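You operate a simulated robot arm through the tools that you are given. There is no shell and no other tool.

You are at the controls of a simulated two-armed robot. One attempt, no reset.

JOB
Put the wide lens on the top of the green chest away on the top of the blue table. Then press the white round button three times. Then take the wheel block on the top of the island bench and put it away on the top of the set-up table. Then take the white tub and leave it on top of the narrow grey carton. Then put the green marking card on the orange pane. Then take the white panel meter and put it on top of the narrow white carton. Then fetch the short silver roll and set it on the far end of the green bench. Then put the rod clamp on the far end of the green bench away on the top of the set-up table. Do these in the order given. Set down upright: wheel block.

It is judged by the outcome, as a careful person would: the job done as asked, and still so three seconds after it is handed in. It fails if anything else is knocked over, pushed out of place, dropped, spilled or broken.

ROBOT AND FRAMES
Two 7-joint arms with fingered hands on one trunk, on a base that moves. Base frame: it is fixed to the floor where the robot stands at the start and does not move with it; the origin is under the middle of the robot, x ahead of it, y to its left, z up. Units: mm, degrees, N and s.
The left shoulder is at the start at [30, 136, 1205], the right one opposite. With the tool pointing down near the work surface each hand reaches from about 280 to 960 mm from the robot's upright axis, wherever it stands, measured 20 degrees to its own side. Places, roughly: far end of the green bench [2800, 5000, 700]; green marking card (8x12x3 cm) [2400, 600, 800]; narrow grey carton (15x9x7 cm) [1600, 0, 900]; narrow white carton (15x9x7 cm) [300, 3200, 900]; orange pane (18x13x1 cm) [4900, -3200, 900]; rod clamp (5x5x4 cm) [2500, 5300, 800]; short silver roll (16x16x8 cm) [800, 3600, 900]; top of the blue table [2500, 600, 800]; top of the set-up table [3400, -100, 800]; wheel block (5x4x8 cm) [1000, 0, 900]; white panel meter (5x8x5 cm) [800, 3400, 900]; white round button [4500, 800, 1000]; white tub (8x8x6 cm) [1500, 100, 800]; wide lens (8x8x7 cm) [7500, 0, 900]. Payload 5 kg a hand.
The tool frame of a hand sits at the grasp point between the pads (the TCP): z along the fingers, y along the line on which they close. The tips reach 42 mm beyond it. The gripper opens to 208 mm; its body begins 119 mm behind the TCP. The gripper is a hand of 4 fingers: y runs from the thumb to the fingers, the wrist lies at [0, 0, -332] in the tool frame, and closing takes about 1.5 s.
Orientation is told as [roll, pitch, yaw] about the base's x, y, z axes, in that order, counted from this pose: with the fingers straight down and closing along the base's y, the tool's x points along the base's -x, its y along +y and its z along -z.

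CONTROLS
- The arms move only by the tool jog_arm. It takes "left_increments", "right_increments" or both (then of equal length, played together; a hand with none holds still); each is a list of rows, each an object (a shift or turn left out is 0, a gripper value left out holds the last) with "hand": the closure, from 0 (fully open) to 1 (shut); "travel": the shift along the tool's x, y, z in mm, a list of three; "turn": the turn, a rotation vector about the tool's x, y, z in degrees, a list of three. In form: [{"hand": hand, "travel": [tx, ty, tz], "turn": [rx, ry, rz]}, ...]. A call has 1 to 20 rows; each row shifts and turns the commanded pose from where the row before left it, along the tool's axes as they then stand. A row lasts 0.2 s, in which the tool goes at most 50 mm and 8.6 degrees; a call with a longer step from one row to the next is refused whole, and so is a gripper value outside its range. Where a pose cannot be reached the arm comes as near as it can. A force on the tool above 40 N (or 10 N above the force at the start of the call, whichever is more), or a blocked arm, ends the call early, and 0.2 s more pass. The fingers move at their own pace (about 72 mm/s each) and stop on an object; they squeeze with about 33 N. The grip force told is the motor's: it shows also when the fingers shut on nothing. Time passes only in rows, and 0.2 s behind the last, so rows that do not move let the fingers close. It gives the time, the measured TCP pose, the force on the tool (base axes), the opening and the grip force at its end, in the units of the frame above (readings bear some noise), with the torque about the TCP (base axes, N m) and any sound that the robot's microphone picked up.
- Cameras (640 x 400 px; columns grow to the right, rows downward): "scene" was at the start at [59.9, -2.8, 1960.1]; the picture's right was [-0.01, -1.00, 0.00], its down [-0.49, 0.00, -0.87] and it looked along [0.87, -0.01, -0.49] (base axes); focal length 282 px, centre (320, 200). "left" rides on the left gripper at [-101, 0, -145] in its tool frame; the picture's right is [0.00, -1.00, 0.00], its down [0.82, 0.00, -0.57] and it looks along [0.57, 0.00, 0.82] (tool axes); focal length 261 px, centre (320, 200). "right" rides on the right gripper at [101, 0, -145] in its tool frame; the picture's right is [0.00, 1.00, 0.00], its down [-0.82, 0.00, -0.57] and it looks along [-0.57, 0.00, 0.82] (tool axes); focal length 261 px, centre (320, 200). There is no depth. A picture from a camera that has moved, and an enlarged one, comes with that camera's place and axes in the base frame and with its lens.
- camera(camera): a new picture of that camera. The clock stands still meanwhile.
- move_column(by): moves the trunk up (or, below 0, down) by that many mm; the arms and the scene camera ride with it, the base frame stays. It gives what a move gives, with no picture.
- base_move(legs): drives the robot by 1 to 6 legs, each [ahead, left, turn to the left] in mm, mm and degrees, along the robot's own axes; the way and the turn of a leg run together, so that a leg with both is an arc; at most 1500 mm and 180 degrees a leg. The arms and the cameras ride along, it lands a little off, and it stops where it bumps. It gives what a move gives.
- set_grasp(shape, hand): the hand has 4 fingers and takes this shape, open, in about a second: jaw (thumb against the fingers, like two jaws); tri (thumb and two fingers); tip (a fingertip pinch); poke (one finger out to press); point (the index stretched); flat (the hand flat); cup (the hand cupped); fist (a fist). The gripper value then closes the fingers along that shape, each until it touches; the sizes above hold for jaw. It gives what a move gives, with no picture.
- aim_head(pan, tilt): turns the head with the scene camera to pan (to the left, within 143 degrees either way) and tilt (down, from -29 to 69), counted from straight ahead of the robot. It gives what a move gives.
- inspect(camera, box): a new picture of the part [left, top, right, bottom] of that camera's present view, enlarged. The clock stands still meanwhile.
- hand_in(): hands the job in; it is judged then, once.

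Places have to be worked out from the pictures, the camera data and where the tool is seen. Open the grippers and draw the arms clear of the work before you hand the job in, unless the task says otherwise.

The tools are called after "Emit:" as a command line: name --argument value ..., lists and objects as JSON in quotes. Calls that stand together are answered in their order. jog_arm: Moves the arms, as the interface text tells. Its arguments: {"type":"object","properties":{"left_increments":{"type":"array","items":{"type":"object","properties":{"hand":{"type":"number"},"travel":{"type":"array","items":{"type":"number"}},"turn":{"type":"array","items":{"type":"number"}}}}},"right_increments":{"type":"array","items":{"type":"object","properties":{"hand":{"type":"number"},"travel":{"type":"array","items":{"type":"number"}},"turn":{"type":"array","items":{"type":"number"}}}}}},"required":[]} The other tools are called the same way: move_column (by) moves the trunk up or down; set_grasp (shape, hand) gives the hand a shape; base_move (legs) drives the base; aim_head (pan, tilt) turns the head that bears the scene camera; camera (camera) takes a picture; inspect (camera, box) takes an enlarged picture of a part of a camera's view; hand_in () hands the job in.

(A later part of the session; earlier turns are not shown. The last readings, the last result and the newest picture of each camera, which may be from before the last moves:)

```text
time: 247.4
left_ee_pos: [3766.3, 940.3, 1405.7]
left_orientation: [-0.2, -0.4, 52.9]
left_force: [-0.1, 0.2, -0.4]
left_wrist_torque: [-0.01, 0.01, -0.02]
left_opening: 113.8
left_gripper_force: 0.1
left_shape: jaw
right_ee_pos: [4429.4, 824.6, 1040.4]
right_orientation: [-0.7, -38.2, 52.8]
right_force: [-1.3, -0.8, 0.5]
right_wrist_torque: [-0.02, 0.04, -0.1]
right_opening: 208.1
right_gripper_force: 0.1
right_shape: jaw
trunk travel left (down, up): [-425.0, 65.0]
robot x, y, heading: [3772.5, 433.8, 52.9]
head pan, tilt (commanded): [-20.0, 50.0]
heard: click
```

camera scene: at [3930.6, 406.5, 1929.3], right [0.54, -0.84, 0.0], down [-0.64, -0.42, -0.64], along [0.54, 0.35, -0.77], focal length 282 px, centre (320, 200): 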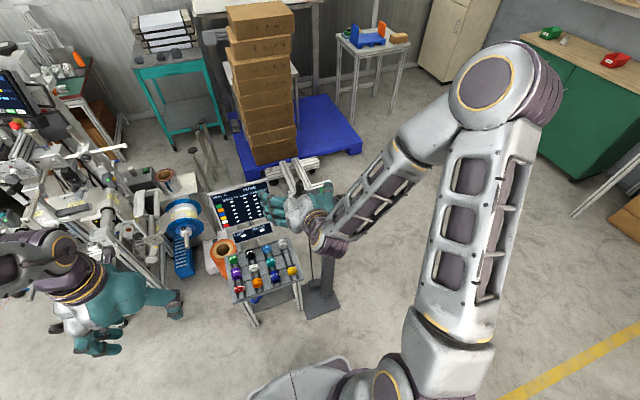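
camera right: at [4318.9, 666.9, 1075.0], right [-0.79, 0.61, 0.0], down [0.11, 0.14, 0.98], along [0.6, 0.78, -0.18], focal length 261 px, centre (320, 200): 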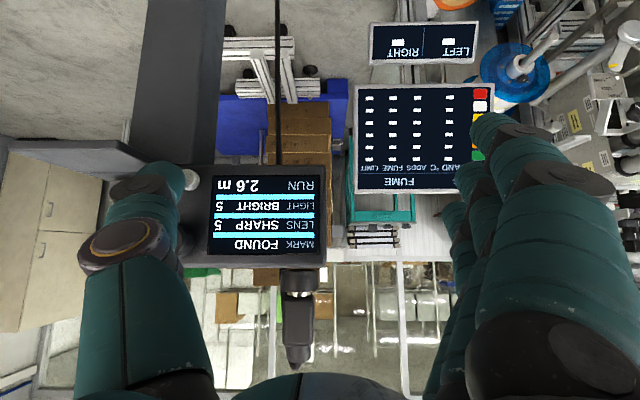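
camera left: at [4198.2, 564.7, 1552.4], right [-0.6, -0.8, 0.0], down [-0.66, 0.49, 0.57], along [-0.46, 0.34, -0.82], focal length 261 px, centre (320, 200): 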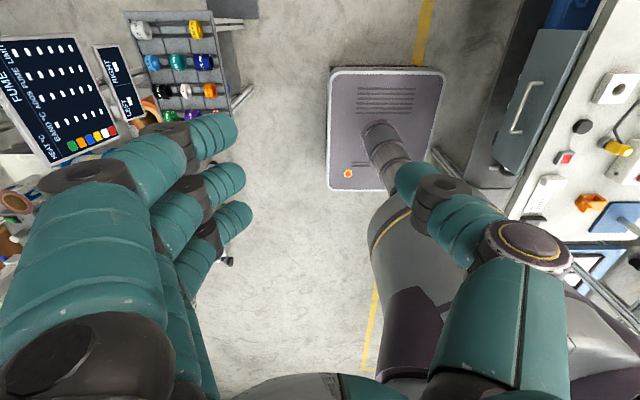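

The second press clicked. I release fully and press a third time.

Emit:
jog_arm --right_increments '[{"travel": [7.9, 0, -6.2]}, {}, {}]'

Emit:
jog_arm --right_increments '[{"travel": [-3.9, 0, 3.1]}, {"travel": [-4.0, 0, 3.1]}, {}]'

```text
time: 248.2
left_ee_pos: [3765.8, 940.2, 1406.5]
left_orientation: [-0.4, -0.4, 52.9]
left_force: [-0.1, -0.3, 1.0]
left_wrist_torque: [0.01, -0.03, 0.0]
left_opening: 113.9
left_gripper_force: 0.1
left_shape: jaw
right_ee_pos: [4421.6, 816.6, 1040.1]
right_orientation: [-0.7, -38.2, 52.9]
right_force: [0.9, 0.3, 0.1]
right_wrist_torque: [-0.03, 0.04, 0.01]
right_opening: 207.9
right_gripper_force: 0.1
right_shape: jaw
trunk travel left (down, up): [-425.0, 65.0]
robot x, y, heading: [3775.2, 435.7, 52.9]
head pan, tilt (commanded): [-20.0, 50.0]
```

```text
time: 249.0
left_ee_pos: [3765.9, 940.9, 1406.7]
left_orientation: [-0.2, -0.5, 52.9]
left_force: [0.2, -0.1, 0.0]
left_wrist_torque: [0.02, -0.04, 0.0]
left_opening: 114.2
left_gripper_force: 0.1
left_shape: jaw
right_ee_pos: [4426.6, 825.2, 1039.5]
right_orientation: [-0.6, -38.2, 52.7]
right_force: [-1.4, -0.6, 0.2]
right_wrist_torque: [-0.02, 0.07, -0.1]
right_opening: 208.0
right_gripper_force: 0.1
right_shape: jaw
trunk travel left (down, up): [-425.0, 65.0]
robot x, y, heading: [3775.0, 435.6, 53.0]
head pan, tilt (commanded): [-20.0, 50.0]
heard: click
```

Three presses are done, each with a click. I draw the thumb straight back from the face, then up and level the hand.

Emit:
jog_arm --right_increments '[{"travel": [15.8, 0, -12.3]}, {"travel": [15.8, 0, -12.3]}, {"travel": [-9.2, 0, -37]}, {"travel": [-28, 0, -36]}, {"travel": [-28, 0, -36]}, {"travel": [-28, 0, -36]}, {"travel": [-28, 0, -36]}, {"turn": [0, 7.6, 0]}, {"turn": [0, 7.6, 0]}, {"turn": [0, 7.6, 0]}, {"turn": [0, 7.6, 0]}, {"turn": [0, 7.6, 0]}]'

Emit:
camera --camera "scene"

```text
time: 251.6
left_ee_pos: [3767.4, 941.6, 1406.2]
left_orientation: [-0.3, -0.3, 52.8]
left_force: [-0.1, 0.2, -0.3]
left_wrist_torque: [-0.13, 0.02, 0.0]
left_opening: 114.1
left_gripper_force: 0.0
left_shape: jaw
right_ee_pos: [4392.3, 782.2, 1256.5]
right_orientation: [-0.5, -0.1, 52.4]
right_force: [0.3, 0.4, 0.2]
right_wrist_torque: [-0.04, 0.07, 0.02]
right_opening: 208.2
right_gripper_force: 0.0
right_shape: jaw
trunk travel left (down, up): [-425.0, 65.0]
robot x, y, heading: [3775.5, 433.0, 53.0]
head pan, tilt (commanded): [-20.0, 50.0]
```

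```text
taken
camera scene: at [3821.0, 452.6, 2129.3], right [0.54, -0.84, 0.0], down [-0.64, -0.42, -0.64], along [0.54, 0.35, -0.77], focal length 282 px, centre (320, 200)
```

scene: 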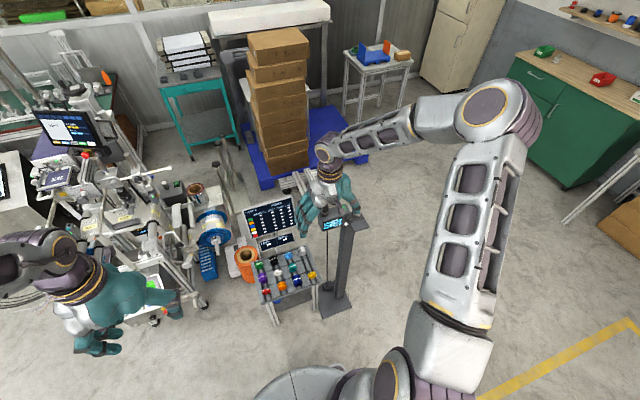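

Next is the wheel block on the island. I tuck the right hand in, then drive back along the aisle toward the start end of the island.

Emit:
jog_arm --right_increments '[{"travel": [40, 0, -28]}, {"travel": [40, 0, -28]}, {"travel": [40, 0, -28]}, {"travel": [40, 0, -28]}, {"travel": [40, 0, -28]}, {"travel": [30, 0, -28]}]'

Emit:
base_move --legs '[[60, 0, 0], [0, 0, 90]]'

Emit:
aim_head --pan 0 --tilt 30

Emit:
camera --camera "scene"

```text
time: 253.0
left_ee_pos: [3765.1, 939.1, 1407.7]
left_orientation: [-0.3, -0.5, 52.9]
left_force: [-1.5, -0.6, 0.5]
left_wrist_torque: [0.11, -0.1, -0.03]
left_opening: 114.1
left_gripper_force: 0.2
left_shape: jaw
right_ee_pos: [4247.1, 598.4, 1424.1]
right_orientation: [-0.6, -0.3, 52.5]
right_force: [-0.7, -1.0, 0.7]
right_wrist_torque: [0.11, -0.11, -0.02]
right_opening: 208.1
right_gripper_force: 0.1
right_shape: jaw
trunk travel left (down, up): [-425.0, 65.0]
robot x, y, heading: [3773.2, 433.5, 52.8]
head pan, tilt (commanded): [-20.0, 50.0]
```

```text
time: 257.8
left_ee_pos: [3304.2, 475.3, 1406.7]
left_orientation: [-0.3, -0.4, 142.7]
left_force: [0.0, 0.9, 1.3]
left_wrist_torque: [0.01, 0.02, -0.01]
left_opening: 113.9
left_gripper_force: 0.1
left_shape: jaw
right_ee_pos: [3647.1, 957.5, 1423.8]
right_orientation: [-0.4, -0.1, 142.1]
right_force: [0.4, -0.4, -0.2]
right_wrist_torque: [-0.01, -0.02, 0.01]
right_opening: 207.9
right_gripper_force: 0.0
right_shape: jaw
trunk travel left (down, up): [-425.0, 65.0]
robot x, y, heading: [3809.8, 482.0, 142.5]
head pan, tilt (commanded): [-20.0, 50.0]
```

```text
time: 258.6
left_ee_pos: [3304.0, 475.4, 1406.3]
left_orientation: [-0.2, -0.5, 142.6]
left_force: [-0.4, -0.6, 0.8]
left_wrist_torque: [-0.01, -0.01, 0.0]
left_opening: 113.9
left_gripper_force: 0.1
left_shape: jaw
right_ee_pos: [3646.4, 957.6, 1423.6]
right_orientation: [-0.5, -0.2, 142.1]
right_force: [0.1, -0.6, -0.4]
right_wrist_torque: [-0.02, 0.0, -0.02]
right_opening: 208.1
right_gripper_force: 0.1
right_shape: jaw
trunk travel left (down, up): [-425.0, 65.0]
robot x, y, heading: [3809.6, 482.4, 142.4]
head pan, tilt (commanded): [0.0, 30.0]
```

```text
taken
camera scene: at [3761.1, 516.9, 2158.9], right [0.61, 0.79, 0.0], down [0.4, -0.3, -0.87], along [-0.69, 0.53, -0.5], focal length 282 px, centre (320, 200)
```

scene: 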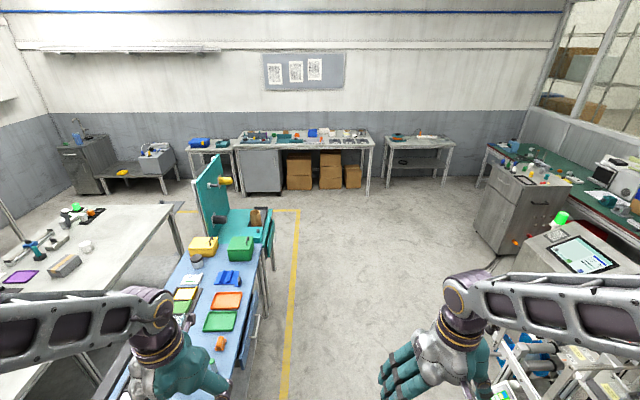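

The way along the aisle to the open floor at the far side is clear. I drive there.

Emit:
base_move --legs '[[1480, -60, 0.6], [1480, 0, 0]]'

Emit:
aim_head --pan 90 --tilt 30

Emit:
camera --camera "scene"

Emit:
aim_head --pan 0 --tilt 30

Emit:
camera --camera "scene"

```text
time: 272.8
left_ee_pos: [995.2, 2267.1, 1406.4]
left_orientation: [-0.2, -0.3, 143.5]
left_force: [0.0, -0.5, 0.2]
left_wrist_torque: [-0.02, 0.01, 0.02]
left_opening: 113.9
left_gripper_force: 0.1
left_shape: jaw
right_ee_pos: [1329.7, 2754.5, 1422.7]
right_orientation: [-0.5, -0.1, 143.0]
right_force: [0.2, 0.2, -0.3]
right_wrist_torque: [0.03, -0.01, 0.04]
right_opening: 207.9
right_gripper_force: 0.2
right_shape: jaw
trunk travel left (down, up): [-425.0, 65.0]
robot x, y, heading: [1502.5, 2283.4, 143.4]
head pan, tilt (commanded): [0.0, 30.0]
```

```text
time: 274.4
left_ee_pos: [994.7, 2267.2, 1406.5]
left_orientation: [-0.1, -0.3, 143.5]
left_force: [-0.1, -0.3, 0.8]
left_wrist_torque: [-0.01, 0.02, 0.0]
left_opening: 114.1
left_gripper_force: 0.1
left_shape: jaw
right_ee_pos: [1329.1, 2753.6, 1423.6]
right_orientation: [-0.4, -0.2, 143.0]
right_force: [-0.2, 0.1, -0.4]
right_wrist_torque: [0.0, 0.0, -0.07]
right_opening: 208.1
right_gripper_force: 0.1
right_shape: jaw
trunk travel left (down, up): [-425.0, 65.0]
robot x, y, heading: [1500.9, 2284.3, 143.3]
head pan, tilt (commanded): [90.0, 30.0]
```

```text
taken
camera scene: at [1470.3, 2188.8, 2159.0], right [-0.8, 0.59, 0.0], down [0.3, 0.4, -0.87], along [-0.52, -0.7, -0.5], focal length 282 px, centre (320, 200)
```

scene: 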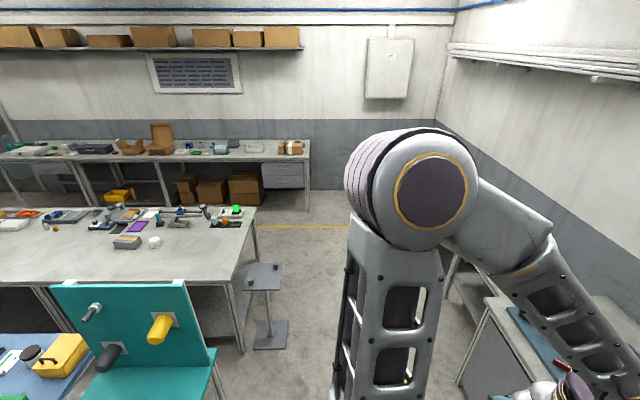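

```text
time: 276.1
left_ee_pos: [994.9, 2267.6, 1407.2]
left_orientation: [-0.4, -0.4, 143.5]
left_force: [0.2, 0.5, -0.1]
left_wrist_torque: [0.0, 0.02, 0.03]
left_opening: 113.9
left_gripper_force: 0.1
left_shape: jaw
right_ee_pos: [1329.7, 2754.9, 1423.5]
right_orientation: [-0.6, -0.1, 143.0]
right_force: [0.8, -0.2, -0.3]
right_wrist_torque: [0.03, 0.02, -0.01]
right_opening: 208.1
right_gripper_force: 0.1
right_shape: jaw
trunk travel left (down, up): [-425.0, 65.0]
robot x, y, heading: [1500.7, 2280.8, 143.7]
head pan, tilt (commanded): [0.0, 30.0]
```

```text
taken
camera scene: at [1451.3, 2315.1, 2159.0], right [0.59, 0.8, 0.0], down [0.4, -0.3, -0.87], along [-0.7, 0.51, -0.5], focal length 282 px, centre (320, 200)
```

scene: 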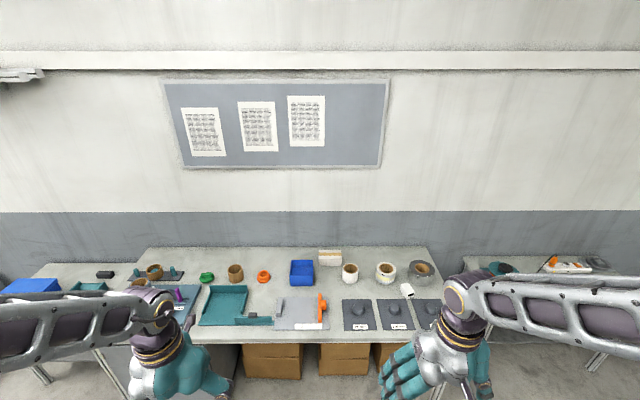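

I need to go around the pedestal near the island's end: a bit further ahead, then turn left and drive down the open floor to the island's near end.

Emit:
base_move --legs '[[250, 0, 0], [0, 0, 89.6], [1200, 0, 0], [1050, 0, 0], [0, 0, 90]]'

Emit:
aim_head --pan 10 --tilt 35

Emit:
camera --camera "scene"

```text
time: 296.2
left_ee_pos: [470.8, 650.1, 1405.9]
left_orientation: [-0.3, -0.4, -35.7]
left_force: [-0.1, -0.6, 0.3]
left_wrist_torque: [0.04, 0.01, -0.03]
left_opening: 114.4
left_gripper_force: 0.0
left_shape: jaw
right_ee_pos: [142.7, 159.7, 1423.7]
right_orientation: [-0.6, -0.2, -36.2]
right_force: [-0.3, -0.1, 0.4]
right_wrist_torque: [0.0, -0.01, 0.01]
right_opening: 207.9
right_gripper_force: 0.0
right_shape: jaw
trunk travel left (down, up): [-425.0, 65.0]
robot x, y, heading: [-38.5, 628.9, -35.8]
head pan, tilt (commanded): [0.0, 30.0]
```

```text
time: 296.9
left_ee_pos: [470.4, 651.7, 1406.9]
left_orientation: [-0.2, -0.3, -35.8]
left_force: [-0.1, 0.3, -0.1]
left_wrist_torque: [-0.01, 0.03, -0.01]
left_opening: 114.2
left_gripper_force: 0.0
left_shape: jaw
right_ee_pos: [143.8, 159.0, 1423.5]
right_orientation: [-0.4, -0.1, -36.2]
right_force: [0.2, 0.2, 0.0]
right_wrist_torque: [0.01, -0.03, 0.03]
right_opening: 208.0
right_gripper_force: 0.0
right_shape: jaw
trunk travel left (down, up): [-425.0, 65.0]
robot x, y, heading: [-32.8, 633.0, -35.7]
head pan, tilt (commanded): [10.0, 35.0]
```

```text
taken
camera scene: at [18.6, 607.3, 2151.2], right [-0.43, -0.9, 0.0], down [-0.52, 0.25, -0.82], along [0.74, -0.36, -0.57], focal length 282 px, centre (320, 200)
```

scene: 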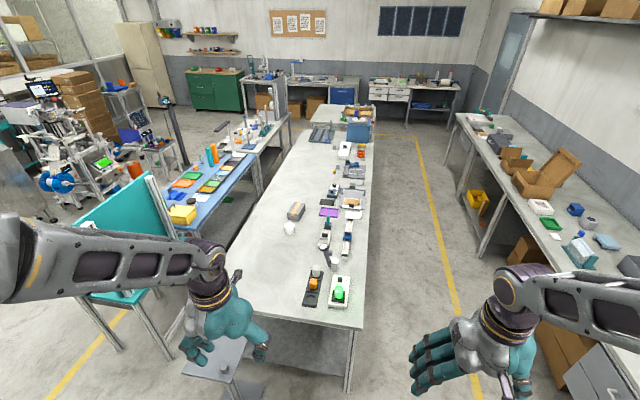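

I zoom in on the near end of the island to identify the wheel block.

Emit:
inspect --camera "scene" --box '[270, 190, 390, 265]'

Emit:
inspect --camera "scene" --box '[290, 240, 370, 290]'

```text
5.33 times, centred on (330, 228) of scene
camera zoom: at [18.6, 607.3, 2151.2], right [-0.43, -0.9, 0.0], down [-0.52, 0.25, -0.82], along [0.74, -0.36, -0.57], focal length 1502 px, centre (267, 53)
```

zoom: 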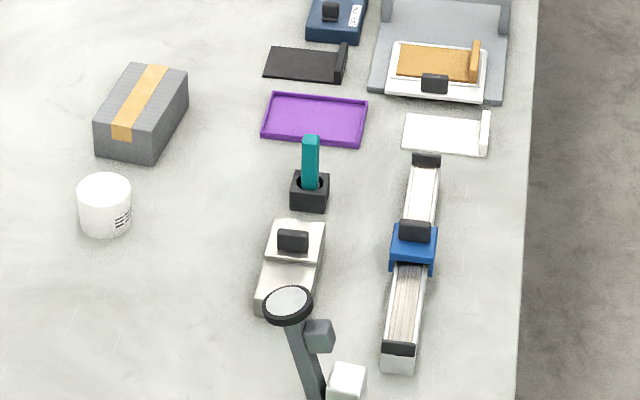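

```text
8.00 times, centred on (330, 265) of scene
camera zoom: at [18.6, 607.3, 2151.2], right [-0.43, -0.9, 0.0], down [-0.52, 0.25, -0.82], along [0.74, -0.36, -0.57], focal length 2253 px, centre (240, -320)
```

zoom: 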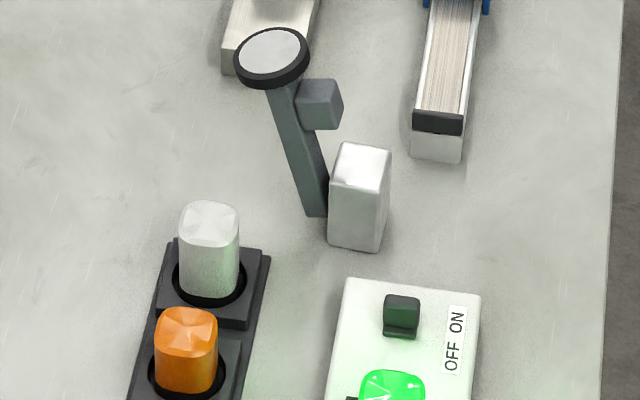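

A silver block about 4×5×8 cm stands next to a dark arm carrying a disc. I need a closer look to tell whether they are one object, so I drive nearer.

Emit:
base_move --legs '[[440, 0, -1.1]]'

Emit:
aim_head --pan 5 --tilt 50

Emit:
camera --camera "scene"

Emit:
inspect --camera "scene" --box '[270, 190, 390, 265]'

```text
time: 299.6
left_ee_pos: [824.8, 373.3, 1406.4]
left_orientation: [-0.2, -0.3, -37.4]
left_force: [-0.1, 0.6, -0.5]
left_wrist_torque: [0.0, 0.0, 0.0]
left_opening: 114.3
left_gripper_force: 0.1
left_shape: jaw
right_ee_pos: [482.8, -108.0, 1423.6]
right_orientation: [-0.5, -0.2, -37.8]
right_force: [-1.0, 0.5, -0.8]
right_wrist_torque: [-0.01, -0.02, -0.01]
right_opening: 208.1
right_gripper_force: 0.2
right_shape: jaw
trunk travel left (down, up): [-425.0, 65.0]
robot x, y, heading: [322.4, 366.8, -37.7]
head pan, tilt (commanded): [10.0, 35.0]
```

```text
time: 300.4
left_ee_pos: [825.4, 371.9, 1406.0]
left_orientation: [-0.2, -0.4, -37.4]
left_force: [0.3, -0.4, 0.4]
left_wrist_torque: [0.0, 0.03, -0.01]
left_opening: 113.8
left_gripper_force: 0.0
left_shape: jaw
right_ee_pos: [483.5, -108.4, 1422.7]
right_orientation: [-0.4, 0.0, -38.0]
right_force: [0.7, -0.3, -0.4]
right_wrist_torque: [-0.01, 0.02, 0.02]
right_opening: 208.2
right_gripper_force: 0.1
right_shape: jaw
trunk travel left (down, up): [-425.0, 65.0]
robot x, y, heading: [319.6, 367.6, -37.3]
head pan, tilt (commanded): [5.0, 50.0]
```

```text
taken
camera scene: at [359.6, 341.8, 2129.4], right [-0.54, -0.84, 0.0], down [-0.65, 0.41, -0.64], along [0.54, -0.34, -0.77], focal length 282 px, centre (320, 200)
```

scene: 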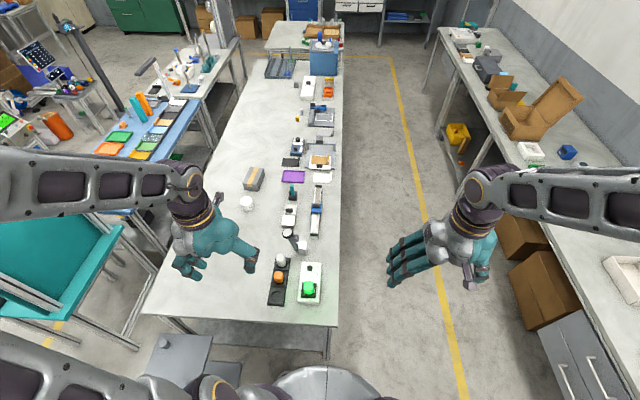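

```text
5.33 times, centred on (330, 228) of scene
camera zoom: at [359.6, 341.8, 2129.4], right [-0.54, -0.84, 0.0], down [-0.65, 0.41, -0.64], along [0.54, -0.34, -0.77], focal length 1502 px, centre (267, 53)
```

zoom: 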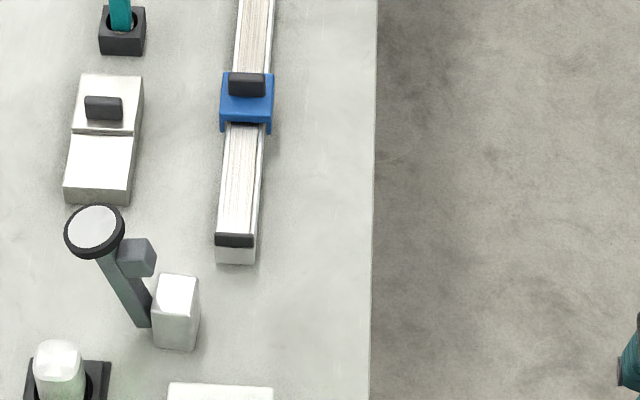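

I lower the trunk and bring the left wrist camera over the block, looking straight down, for a clear view.

Emit:
move_column --by -200

Emit:
jog_arm --left_increments '[{"travel": [-40, -20, 0], "hand": 0.0}, {"travel": [-40, -20, 0]}, {"travel": [-40, -20, 0]}, {"travel": [-40, -20, 0]}, {"travel": [-40, -20, 0]}, {"travel": [-40, -20, 0]}, {"travel": [-40, -20, 0]}, {"travel": [-30, -20, 0]}, {"turn": [0, -7, 0]}, {"turn": [0, -7, 0]}, {"turn": [0, -7, 0]}, {"turn": [0, -7, 0]}, {"turn": [0, -7, 0]}, {}]'

Emit:
camera --camera "left"

```text
time: 302.5
left_ee_pos: [824.3, 373.1, 1208.5]
left_orientation: [-0.1, -0.3, -37.4]
left_force: [-0.4, -0.3, -0.5]
left_wrist_torque: [-0.01, 0.01, -0.01]
left_opening: 113.8
left_gripper_force: 0.1
left_shape: jaw
right_ee_pos: [482.9, -107.5, 1223.2]
right_orientation: [-0.5, -0.2, -37.9]
right_force: [-0.2, 0.3, 0.4]
right_wrist_torque: [0.0, -0.02, -0.01]
right_opening: 207.8
right_gripper_force: 0.0
right_shape: jaw
trunk travel left (down, up): [-225.0, 265.0]
robot x, y, heading: [318.0, 361.6, -37.3]
head pan, tilt (commanded): [5.0, 50.0]
```

```text
time: 305.5
left_ee_pos: [973.6, 57.5, 1208.9]
left_orientation: [-0.2, -35.4, -37.4]
left_force: [0.4, 0.1, 0.7]
left_wrist_torque: [-0.04, 0.01, -0.01]
left_opening: 207.6
left_gripper_force: 0.0
left_shape: jaw
right_ee_pos: [482.9, -107.8, 1222.6]
right_orientation: [-0.5, 0.0, -37.9]
right_force: [-0.5, 0.5, -0.2]
right_wrist_torque: [0.01, 0.05, 0.03]
right_opening: 207.8
right_gripper_force: 0.0
right_shape: jaw
trunk travel left (down, up): [-225.0, 265.0]
robot x, y, heading: [318.4, 368.5, -37.2]
head pan, tilt (commanded): [5.0, 50.0]
```

```text
taken
camera left: at [972.9, 61.0, 1385.8], right [-0.61, -0.8, 0.01], down [-0.8, 0.61, -0.01], along [0.0, -0.01, -1.0], focal length 261 px, centre (320, 200)
```

left: 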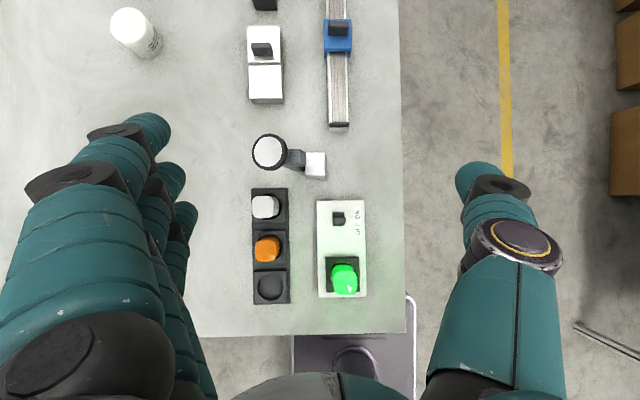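

I enlarge this overhead view.

Emit:
inspect --camera "left" --box '[240, 110, 368, 190]'

Emit:
inspect --camera "scene" --box '[260, 190, 340, 240]'

```text
5.00 times, centred on (304, 150) of left
camera zoom: at [972.9, 61.0, 1385.8], right [-0.61, -0.8, 0.01], down [-0.8, 0.61, -0.01], along [0.0, -0.01, -1.0], focal length 1303 px, centre (400, 450)
```

zoom: 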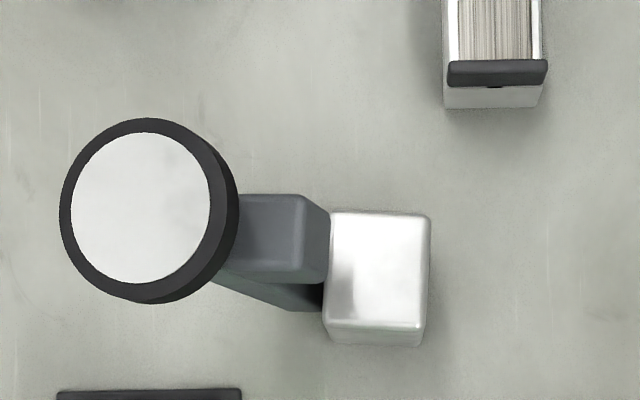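

```text
8.00 times, centred on (300, 215) of scene
camera zoom: at [359.4, 342.5, 1929.4], right [-0.54, -0.84, 0.0], down [-0.65, 0.41, -0.64], along [0.54, -0.34, -0.77], focal length 2253 px, centre (480, 80)
```

zoom: 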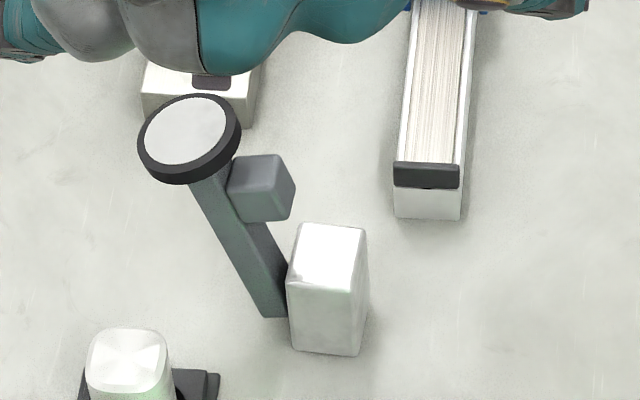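

It is one object: the silver block carries the dark arm with the wheel on its left side. From the overhead view I put the block at about (1032, 21), island top ≈ z 817. I'll grip the block on its near and far faces, thumb on the far side, so I level the hand and rotate it 90° counter-clockwise.

Emit:
jog_arm --left_increments '[{"turn": [0, 7, 0]}, {"turn": [0, 7, 0]}, {"turn": [0, 7, 0]}, {"turn": [0, 7, 0]}, {"turn": [0, 7.2, 0]}, {"turn": [0, 0, -8.2]}, {"turn": [0, 0, -8.2]}, {"turn": [0, 0, -8.2]}, {"turn": [0, 0, -8.2]}, {"turn": [0, 0, -8.2]}, {"turn": [0, 0, -8.2]}, {"turn": [0, 0, -8.2]}, {"turn": [0, 0, -8.2]}, {"turn": [0, 0, -8.2]}, {"turn": [0, 0, -8.2]}, {"turn": [0, 0, -8]}, {}]'

Emit:
camera --camera "left"

Emit:
camera --camera "scene"

```text
time: 309.1
left_ee_pos: [975.2, 57.8, 1210.0]
left_orientation: [-0.2, 0.2, 52.7]
left_force: [0.3, -0.3, 0.1]
left_wrist_torque: [-0.02, 0.01, -0.01]
left_opening: 207.9
left_gripper_force: 0.1
left_shape: jaw
right_ee_pos: [483.3, -107.6, 1222.9]
right_orientation: [-0.5, -0.1, -38.0]
right_force: [-0.1, 0.3, -0.1]
right_wrist_torque: [-0.01, 0.02, -0.04]
right_opening: 207.9
right_gripper_force: 0.1
right_shape: jaw
trunk travel left (down, up): [-225.0, 265.0]
robot x, y, heading: [319.6, 364.0, -37.4]
head pan, tilt (commanded): [5.0, 50.0]
```

```text
taken
camera left: at [1034.5, 139.8, 1353.8], right [0.8, -0.6, 0.0], down [-0.49, -0.65, 0.58], along [-0.34, -0.46, -0.82], focal length 261 px, centre (320, 200)
```

left: 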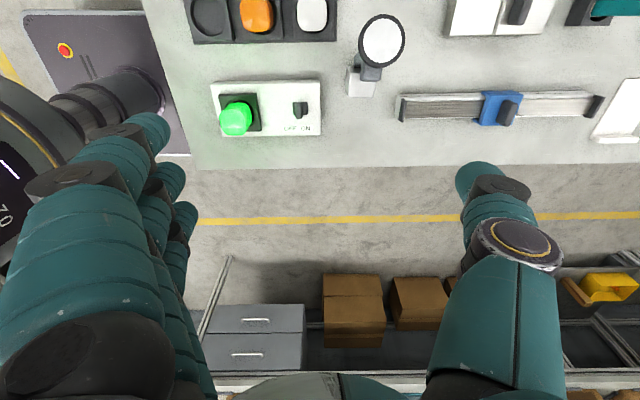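

```text
taken
camera scene: at [359.1, 342.2, 1929.4], right [-0.54, -0.84, 0.0], down [-0.65, 0.41, -0.64], along [0.54, -0.34, -0.77], focal length 282 px, centre (320, 200)
```

scene: 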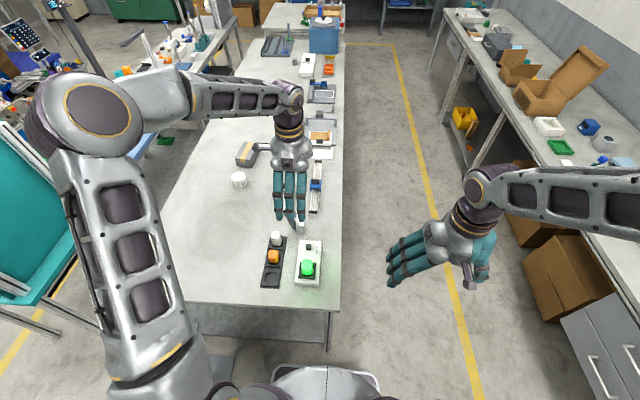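

The hand is turned as planned. I move it over the block with the opening reduced to about 75 mm and descend partway.

Emit:
jog_arm --left_increments '[{"travel": [0, -34, 0], "hand": 0.64}, {"travel": [0, -34, 0]}, {"travel": [0, 0, 45]}, {"travel": [0, 0, 45]}, {"travel": [0, 0, 45]}, {"travel": [0, 0, 45]}, {"travel": [0, 0, 45]}, {}]'

Emit:
camera --camera "left"

Emit:
inspect --camera "scene" --box '[240, 150, 400, 250]'

```text
time: 310.9
left_ee_pos: [1028.1, 16.7, 984.1]
left_orientation: [-0.2, 0.3, 52.6]
left_force: [-0.3, -0.1, 0.2]
left_wrist_torque: [-0.03, -0.03, 0.0]
left_opening: 75.5
left_gripper_force: 0.0
left_shape: jaw
right_ee_pos: [482.1, -108.0, 1224.8]
right_orientation: [-0.4, -0.2, -37.8]
right_force: [-0.3, 0.1, 0.9]
right_wrist_torque: [-0.03, -0.11, -0.01]
right_opening: 208.2
right_gripper_force: 0.1
right_shape: jaw
trunk travel left (down, up): [-225.0, 265.0]
robot x, y, heading: [320.0, 367.9, -37.6]
head pan, tilt (commanded): [5.0, 50.0]
```

```text
taken
camera left: at [1088.0, 98.2, 1128.9], right [0.8, -0.6, 0.0], down [-0.5, -0.65, 0.58], along [-0.34, -0.46, -0.82], focal length 261 px, centre (320, 200)
```

left: 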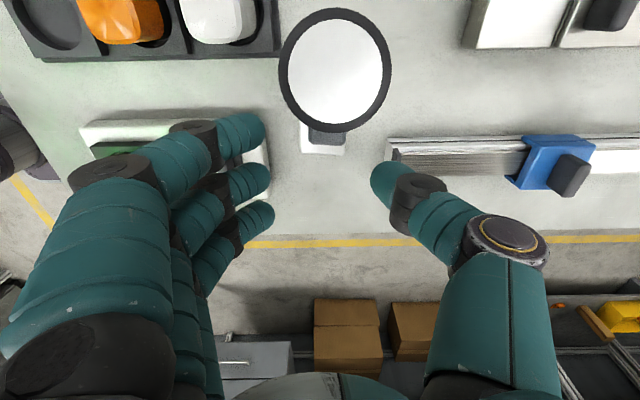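

```text
4.00 times, centred on (320, 200) of scene
camera zoom: at [357.8, 342.8, 1929.6], right [-0.54, -0.84, 0.0], down [-0.65, 0.41, -0.64], along [0.54, -0.34, -0.77], focal length 1126 px, centre (320, 200)
```

zoom: 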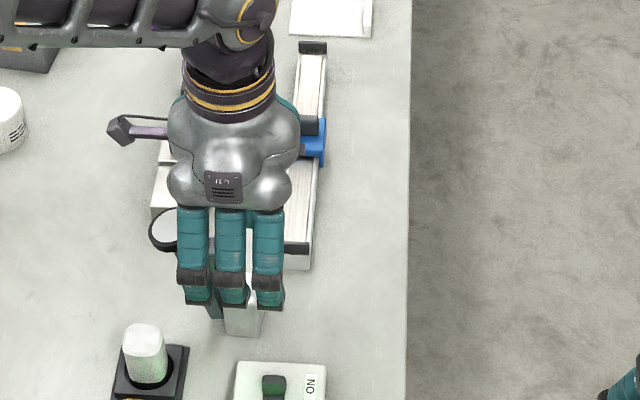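

Scene and wrist views agree that the block sits about 6 mm left of the hand's centre line and the table is near z 815. I shift 4 mm left, narrow the opening a bit, and descend to grasp height.

Emit:
jog_arm --left_increments '[{"travel": [-4, -1, 0], "hand": 0.67}, {"travel": [0, 0, 35]}, {"travel": [0, 0, 35]}, {}]'

Emit:
camera --camera "left"

Emit:
inspect --camera "scene" --box '[240, 150, 400, 250]'

```text
time: 311.9
left_ee_pos: [1029.8, 19.4, 915.0]
left_orientation: [-0.2, 0.2, 52.7]
left_force: [1.0, -0.1, 0.2]
left_wrist_torque: [0.0, -0.04, -0.03]
left_opening: 69.3
left_gripper_force: 0.1
left_shape: jaw
right_ee_pos: [481.8, -108.7, 1223.2]
right_orientation: [-0.6, -0.2, -37.8]
right_force: [0.2, 0.7, -1.0]
right_wrist_torque: [0.0, -0.05, -0.01]
right_opening: 207.9
right_gripper_force: 0.2
right_shape: jaw
trunk travel left (down, up): [-225.0, 265.0]
robot x, y, heading: [319.2, 370.9, -37.4]
head pan, tilt (commanded): [5.0, 50.0]
```

```text
taken
camera left: at [1090.9, 100.7, 1059.0], right [0.8, -0.6, 0.0], down [-0.5, -0.65, 0.57], along [-0.34, -0.46, -0.82], focal length 261 px, centre (320, 200)
```

left: 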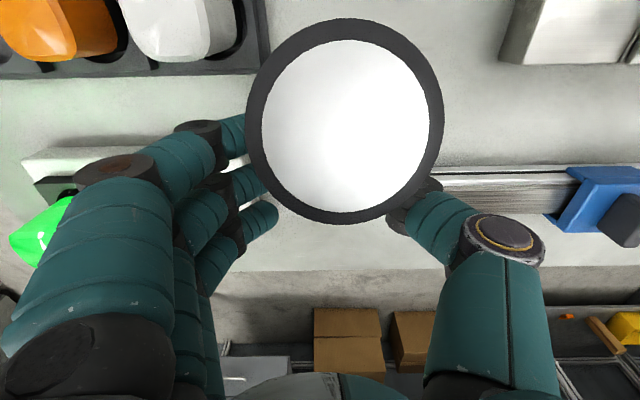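

```text
4.00 times, centred on (320, 200) of scene
camera zoom: at [358.2, 342.5, 1929.5], right [-0.54, -0.84, 0.0], down [-0.65, 0.41, -0.64], along [0.54, -0.34, -0.77], focal length 1126 px, centre (320, 200)
```

zoom: 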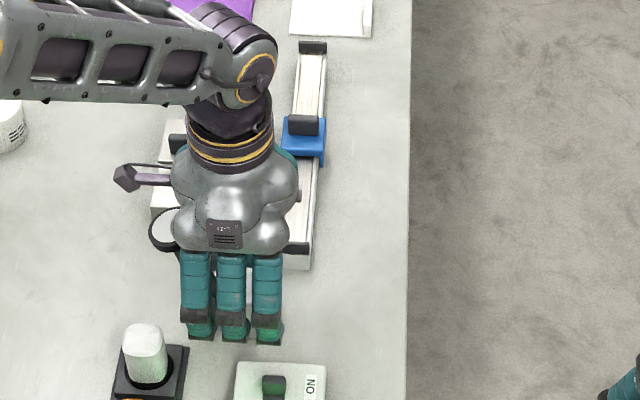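

The disc stays clear of the hand and its camera stub. I go down the last 30 mm and close gently on the block.

Emit:
jog_arm --left_increments '[{"travel": [0, 0, 15]}, {"travel": [0, 0, 15]}, {}]'

Emit:
jog_arm --left_increments '[{"hand": 0.73}, {}, {"hand": 0.78}, {}, {"hand": 0.82}, {}, {}, {}]'

Emit:
camera --camera "left"

Emit:
inspect --camera "scene" --box '[260, 190, 340, 240]'

```text
time: 312.7
left_ee_pos: [1030.2, 18.3, 883.0]
left_orientation: [-0.2, 0.2, 52.6]
left_force: [-0.7, -0.1, 1.0]
left_wrist_torque: [-0.03, 0.02, 0.01]
left_opening: 69.1
left_gripper_force: 0.0
left_shape: jaw
right_ee_pos: [482.6, -107.8, 1223.5]
right_orientation: [-0.5, -0.1, -37.9]
right_force: [-0.1, -0.1, 0.4]
right_wrist_torque: [-0.01, -0.02, -0.01]
right_opening: 208.0
right_gripper_force: 0.0
right_shape: jaw
trunk travel left (down, up): [-225.0, 265.0]
robot x, y, heading: [321.4, 367.5, -37.7]
head pan, tilt (commanded): [5.0, 50.0]
```

```text
time: 314.5
left_ee_pos: [1031.4, 17.5, 883.6]
left_orientation: [-0.3, 0.3, 52.7]
left_force: [1.7, -2.0, 1.4]
left_wrist_torque: [0.02, 0.02, -0.02]
left_opening: 26.1
left_gripper_force: 32.6
left_shape: jaw
right_ee_pos: [482.5, -107.7, 1223.8]
right_orientation: [-0.5, -0.1, -37.9]
right_force: [0.4, 0.3, 0.4]
right_wrist_torque: [-0.03, 0.0, -0.03]
right_opening: 208.0
right_gripper_force: 0.1
right_shape: jaw
trunk travel left (down, up): [-225.0, 265.0]
robot x, y, heading: [319.8, 366.9, -37.3]
head pan, tilt (commanded): [5.0, 50.0]
```

```text
taken
camera left: at [1091.4, 99.6, 1028.3], right [0.8, -0.6, 0.0], down [-0.5, -0.65, 0.58], along [-0.35, -0.46, -0.82], focal length 261 px, centre (320, 200)
```

left: 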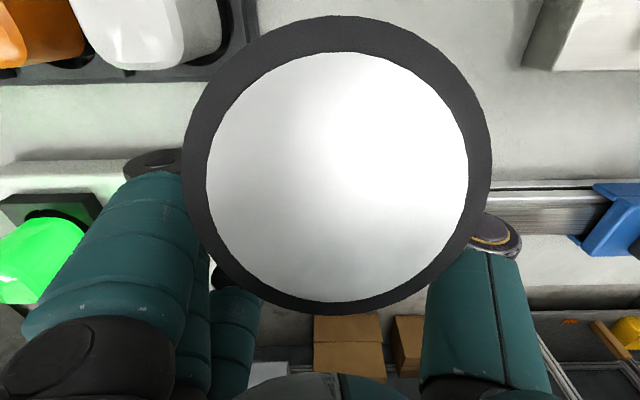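

```text
8.00 times, centred on (300, 215) of scene
camera zoom: at [359.1, 342.1, 1929.4], right [-0.54, -0.84, 0.0], down [-0.65, 0.41, -0.64], along [0.54, -0.34, -0.77], focal length 2253 px, centre (480, 80)
```

zoom: 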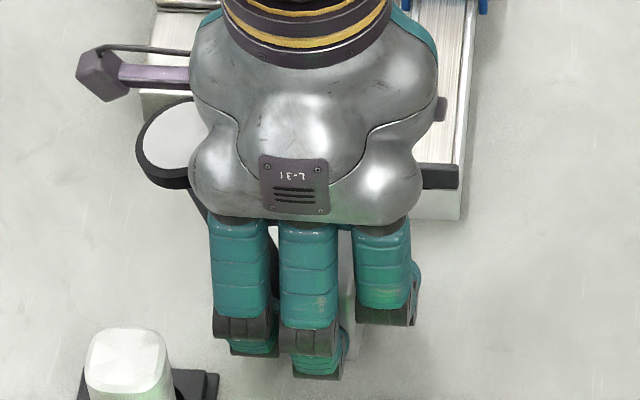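

Grip force is 33 N. I lift 20 mm and check that the wheel block comes along.

Emit:
jog_arm --left_increments '[{"travel": [0, 0, -5]}, {"travel": [0, 0, -15]}, {}, {}]'

Emit:
camera --camera "scene"

Emit:
inspect --camera "scene" --box '[260, 190, 340, 240]'

```text
time: 315.5
left_ee_pos: [1030.6, 17.8, 903.7]
left_orientation: [-0.2, 0.2, 52.6]
left_force: [0.2, -0.4, -7.6]
left_wrist_torque: [-0.08, 0.02, 0.02]
left_opening: 25.0
left_gripper_force: 32.6
left_shape: jaw
right_ee_pos: [482.6, -108.3, 1223.7]
right_orientation: [-0.5, -0.1, -37.9]
right_force: [0.2, 0.6, -0.8]
right_wrist_torque: [0.02, -0.04, -0.03]
right_opening: 208.0
right_gripper_force: 0.0
right_shape: jaw
trunk travel left (down, up): [-225.0, 265.0]
robot x, y, heading: [319.9, 364.2, -37.2]
head pan, tilt (commanded): [5.0, 50.0]
```

```text
taken
camera scene: at [359.1, 342.1, 1929.4], right [-0.54, -0.84, 0.0], down [-0.65, 0.41, -0.64], along [0.54, -0.34, -0.77], focal length 282 px, centre (320, 200)
```

scene: 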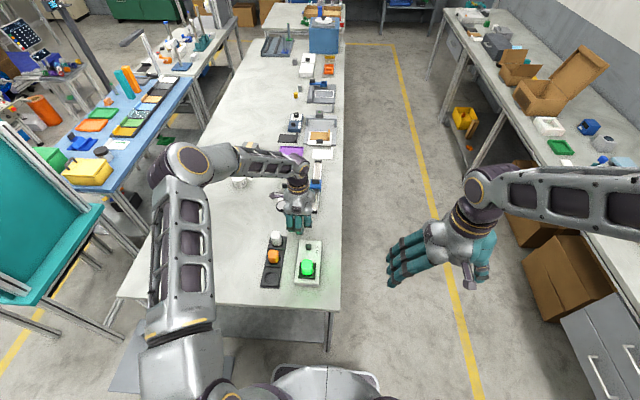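

```text
8.00 times, centred on (300, 215) of scene
camera zoom: at [359.1, 342.1, 1929.4], right [-0.54, -0.84, 0.0], down [-0.65, 0.41, -0.64], along [0.54, -0.34, -0.77], focal length 2253 px, centre (480, 80)
```

zoom: 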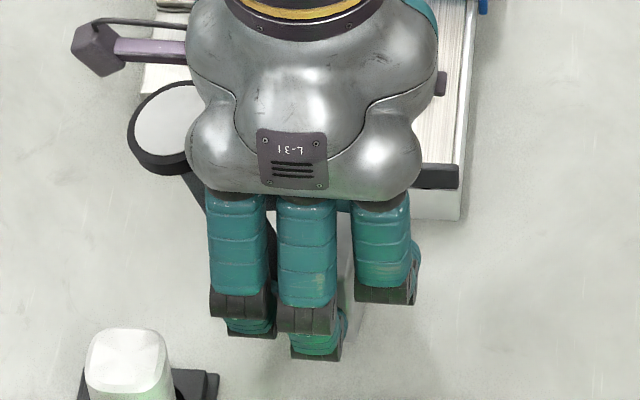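

It lifts cleanly (about 0.8 kg, wheel and arm included). I raise it well clear and draw it in toward me.

Emit:
jog_arm --left_increments '[{"travel": [0, 0, -45]}, {"travel": [0, 0, -45]}, {"travel": [0, 0, -45]}, {"travel": [0, 0, -45]}, {"travel": [0, 0, -45]}, {"travel": [0, 0, -45]}, {"travel": [0, 40, -20]}, {"travel": [0, 45, 0]}, {"travel": [0, 45, 0]}, {"travel": [0, 45, 0]}, {"travel": [0, 45, 0]}, {}]'

Emit:
camera --camera "left"

Emit:
camera --camera "scene"

```text
time: 318.1
left_ee_pos: [857.1, 153.7, 1196.7]
left_orientation: [-0.2, 0.3, 52.6]
left_force: [1.5, -1.1, -8.0]
left_wrist_torque: [-0.04, 0.16, 0.01]
left_opening: 24.6
left_gripper_force: 32.9
left_shape: jaw
right_ee_pos: [483.7, -108.9, 1223.1]
right_orientation: [-0.6, -0.1, -37.9]
right_force: [0.5, -0.9, 0.8]
right_wrist_torque: [0.05, 0.1, 0.04]
right_opening: 208.2
right_gripper_force: 0.0
right_shape: jaw
trunk travel left (down, up): [-225.0, 265.0]
robot x, y, heading: [317.0, 367.6, -37.5]
head pan, tilt (commanded): [5.0, 50.0]
```

```text
taken
camera left: at [916.7, 235.2, 1340.6], right [0.8, -0.6, 0.0], down [-0.49, -0.65, 0.58], along [-0.35, -0.46, -0.82], focal length 261 px, centre (320, 200)
```

left: 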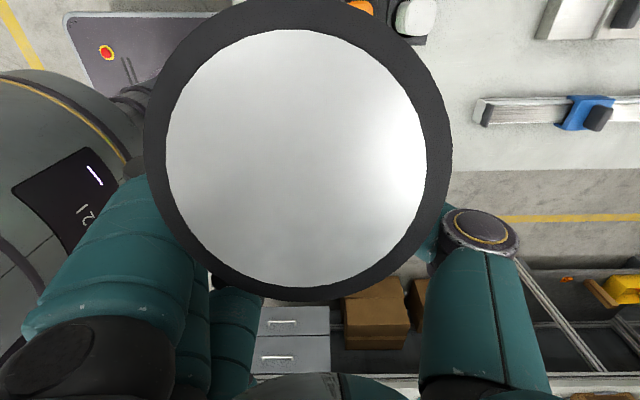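

```text
taken
camera scene: at [361.4, 341.0, 1929.3], right [-0.54, -0.84, 0.0], down [-0.65, 0.41, -0.64], along [0.54, -0.34, -0.77], focal length 282 px, centre (320, 200)
```

scene: 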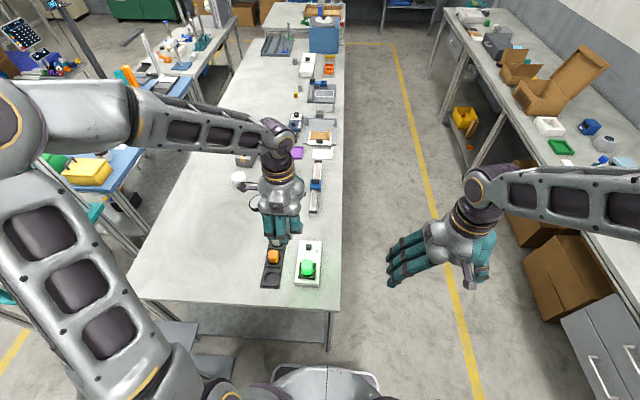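

The object pivoted only a few degrees in the grip. I raise the trunk, back away from the island and sidestep along the open floor to the aisle by the blue and set-up tables.

Emit:
move_column --by 200

Emit:
base_move --legs '[[-450, 0, 0.5], [0, 1450, 0], [0, 780, 0]]'

Emit:
aim_head --pan 0 --tilt 30

Emit:
camera --camera "scene"

```text
time: 320.3
left_ee_pos: [855.8, 152.4, 1396.2]
left_orientation: [-0.1, 0.2, 52.6]
left_force: [0.8, -0.4, -6.8]
left_wrist_torque: [-0.07, 0.06, -0.03]
left_opening: 24.9
left_gripper_force: 32.9
left_shape: jaw
right_ee_pos: [482.1, -108.3, 1422.5]
right_orientation: [-0.4, -0.1, -37.9]
right_force: [-0.1, 0.0, 0.3]
right_wrist_torque: [0.0, 0.0, 0.0]
right_opening: 208.2
right_gripper_force: 0.1
right_shape: jaw
trunk travel left (down, up): [-425.0, 65.0]
robot x, y, heading: [321.1, 368.1, -37.1]
head pan, tilt (commanded): [5.0, 50.0]
```

```text
time: 333.5
left_ee_pos: [1825.9, 2200.1, 1396.2]
left_orientation: [-0.2, 0.2, 53.4]
left_force: [-0.2, 0.1, -7.5]
left_wrist_torque: [-0.1, 0.01, -0.02]
left_opening: 24.8
left_gripper_force: 32.7
left_shape: jaw
right_ee_pos: [1456.6, 1931.6, 1425.0]
right_orientation: [-0.4, -0.1, -37.1]
right_force: [-0.7, 0.2, -0.8]
right_wrist_torque: [-0.02, -0.02, 0.01]
right_opening: 208.0
right_gripper_force: 0.1
right_shape: jaw
trunk travel left (down, up): [-425.0, 65.0]
robot x, y, heading: [1286.2, 2405.5, -36.3]
head pan, tilt (commanded): [5.0, 50.0]
```

```text
time: 334.3
left_ee_pos: [1826.2, 2199.0, 1397.4]
left_orientation: [-0.1, 0.3, 53.5]
left_force: [-0.8, -0.5, -6.9]
left_wrist_torque: [-0.15, 0.05, -0.02]
left_opening: 24.7
left_gripper_force: 33.2
left_shape: jaw
right_ee_pos: [1458.0, 1931.8, 1423.2]
right_orientation: [-0.5, -0.1, -37.0]
right_force: [-0.1, -0.8, -0.1]
right_wrist_torque: [-0.02, 0.03, 0.02]
right_opening: 207.9
right_gripper_force: 0.1
right_shape: jaw
trunk travel left (down, up): [-425.0, 65.0]
robot x, y, heading: [1287.5, 2406.7, -36.4]
head pan, tilt (commanded): [0.0, 30.0]
```

```text
taken
camera scene: at [1334.6, 2366.8, 2158.8], right [-0.59, -0.8, 0.0], down [-0.4, 0.3, -0.87], along [0.7, -0.51, -0.5], focal length 282 px, centre (320, 200)
```

scene: 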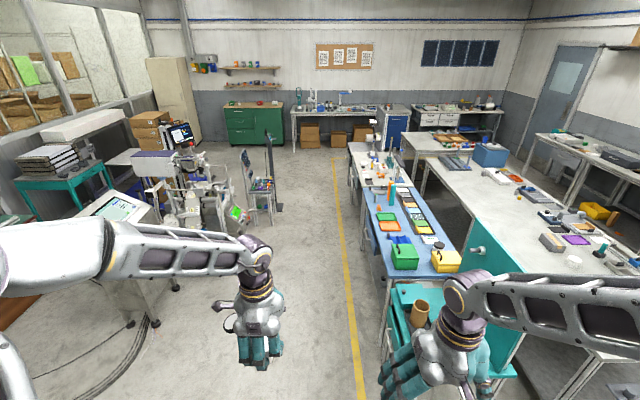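

The aisle is clear. I drive up it to stand beside the set-up table.

Emit:
base_move --legs '[[1400, 30, -0.5], [1400, 20, 0], [400, 0, 0]]'

Emit:
aim_head --pan -80 --tilt 50

Emit:
camera --camera "scene"

```text
time: 350.0
left_ee_pos: [4389.5, 289.3, 1397.0]
left_orientation: [-0.3, 0.2, 52.7]
left_force: [0.5, 0.1, -7.6]
left_wrist_torque: [-0.13, 0.04, -0.04]
left_opening: 24.7
left_gripper_force: 32.8
left_shape: jaw
right_ee_pos: [4017.7, 27.3, 1422.7]
right_orientation: [-0.4, -0.1, -37.8]
right_force: [0.3, -0.1, 0.5]
right_wrist_torque: [-0.04, -0.01, 0.0]
right_opening: 208.0
right_gripper_force: 0.0
right_shape: jaw
trunk travel left (down, up): [-425.0, 65.0]
robot x, y, heading: [3856.3, 498.4, -37.7]
head pan, tilt (commanded): [0.0, 30.0]
```

```text
time: 351.5
left_ee_pos: [4389.9, 288.5, 1397.1]
left_orientation: [-0.3, 0.1, 52.5]
left_force: [0.9, -0.5, -7.6]
left_wrist_torque: [-0.11, 0.0, 0.03]
left_opening: 24.7
left_gripper_force: 33.0
left_shape: jaw
right_ee_pos: [4018.8, 27.3, 1423.5]
right_orientation: [-0.4, -0.1, -37.9]
right_force: [0.8, -0.2, 0.1]
right_wrist_torque: [0.0, -0.03, 0.03]
right_opening: 208.1
right_gripper_force: 0.1
right_shape: jaw
trunk travel left (down, up): [-425.0, 65.0]
robot x, y, heading: [3852.7, 503.1, -37.4]
head pan, tilt (commanded): [-80.0, 50.0]
```

```text
taken
camera scene: at [3794.1, 449.7, 2129.4], right [-0.89, 0.46, 0.0], down [0.35, 0.68, -0.64], along [-0.3, -0.57, -0.77], focal length 282 px, centre (320, 200)
```

scene: 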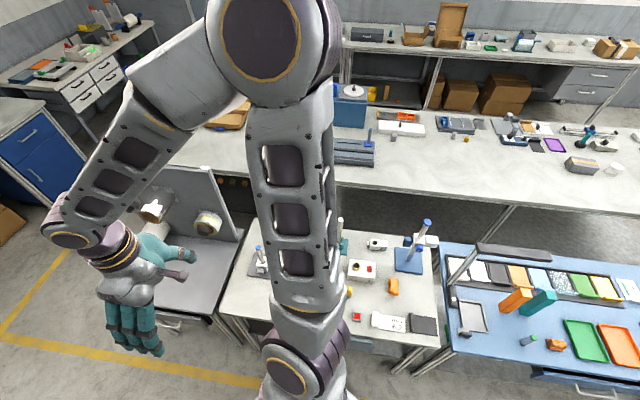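

I turn to face the set-up table and look for a free spot with the right wrist camera and the head camera.

Emit:
base_move --legs '[[0, 0, -89.3]]'

Emit:
aim_head --pan -15 --tilt 55

Emit:
camera --camera "scene"

Emit:
camera --camera "right"

```text
time: 355.6
left_ee_pos: [3666.4, -43.3, 1397.2]
left_orientation: [-0.1, 0.2, -34.7]
left_force: [-0.2, 0.1, -7.2]
left_wrist_torque: [0.04, 0.08, -0.03]
left_opening: 24.7
left_gripper_force: 32.9
left_shape: jaw
right_ee_pos: [3386.6, 314.8, 1422.9]
right_orientation: [-0.5, -0.2, -125.3]
right_force: [0.2, -0.7, -0.3]
right_wrist_torque: [0.01, -0.01, -0.05]
right_opening: 208.0
right_gripper_force: 0.1
right_shape: jaw
trunk travel left (down, up): [-425.0, 65.0]
robot x, y, heading: [3851.9, 502.3, -124.6]
head pan, tilt (commanded): [-80.0, 50.0]
```

```text
time: 357.0
left_ee_pos: [3666.9, -43.3, 1396.6]
left_orientation: [-0.1, 0.2, -34.7]
left_force: [0.1, -0.2, -7.1]
left_wrist_torque: [0.02, 0.08, -0.01]
left_opening: 24.5
left_gripper_force: 33.8
left_shape: jaw
right_ee_pos: [3386.8, 315.6, 1423.2]
right_orientation: [-0.5, -0.2, -125.2]
right_force: [-0.2, -0.6, 0.4]
right_wrist_torque: [0.0, 0.01, 0.03]
right_opening: 208.0
right_gripper_force: 0.0
right_shape: jaw
trunk travel left (down, up): [-425.0, 65.0]
robot x, y, heading: [3855.3, 503.4, -124.6]
head pan, tilt (commanded): [-15.0, 55.0]
```

```text
taken
camera scene: at [3814.5, 477.3, 2122.9], right [-0.65, 0.76, 0.0], down [0.62, 0.53, -0.57], along [-0.44, -0.37, -0.82], focal length 282 px, centre (320, 200)
```

scene: 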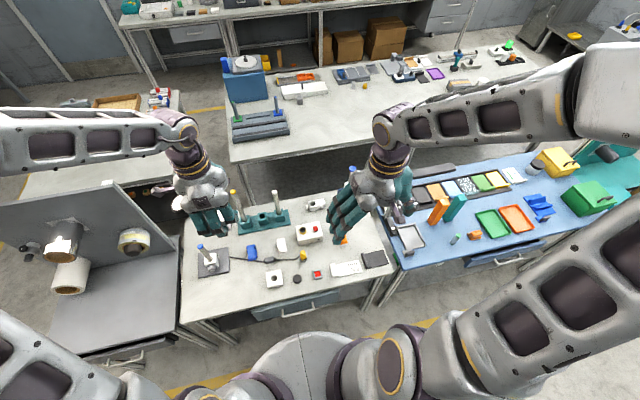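

```text
taken
camera right: at [3446.1, 396.7, 1568.1], right [0.81, -0.58, -0.01], down [-0.47, -0.67, 0.57], along [-0.34, -0.46, -0.82], focal length 261 px, centre (320, 200)
```

right: 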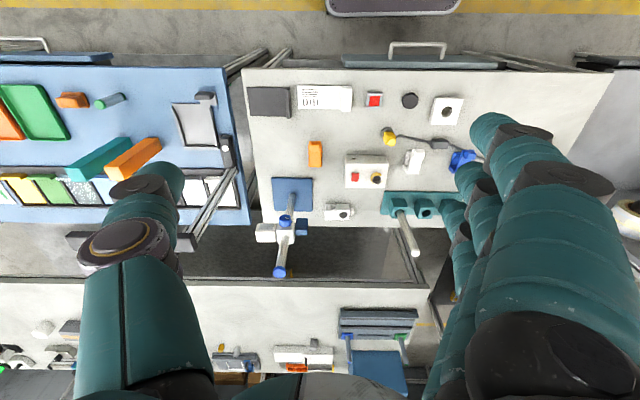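

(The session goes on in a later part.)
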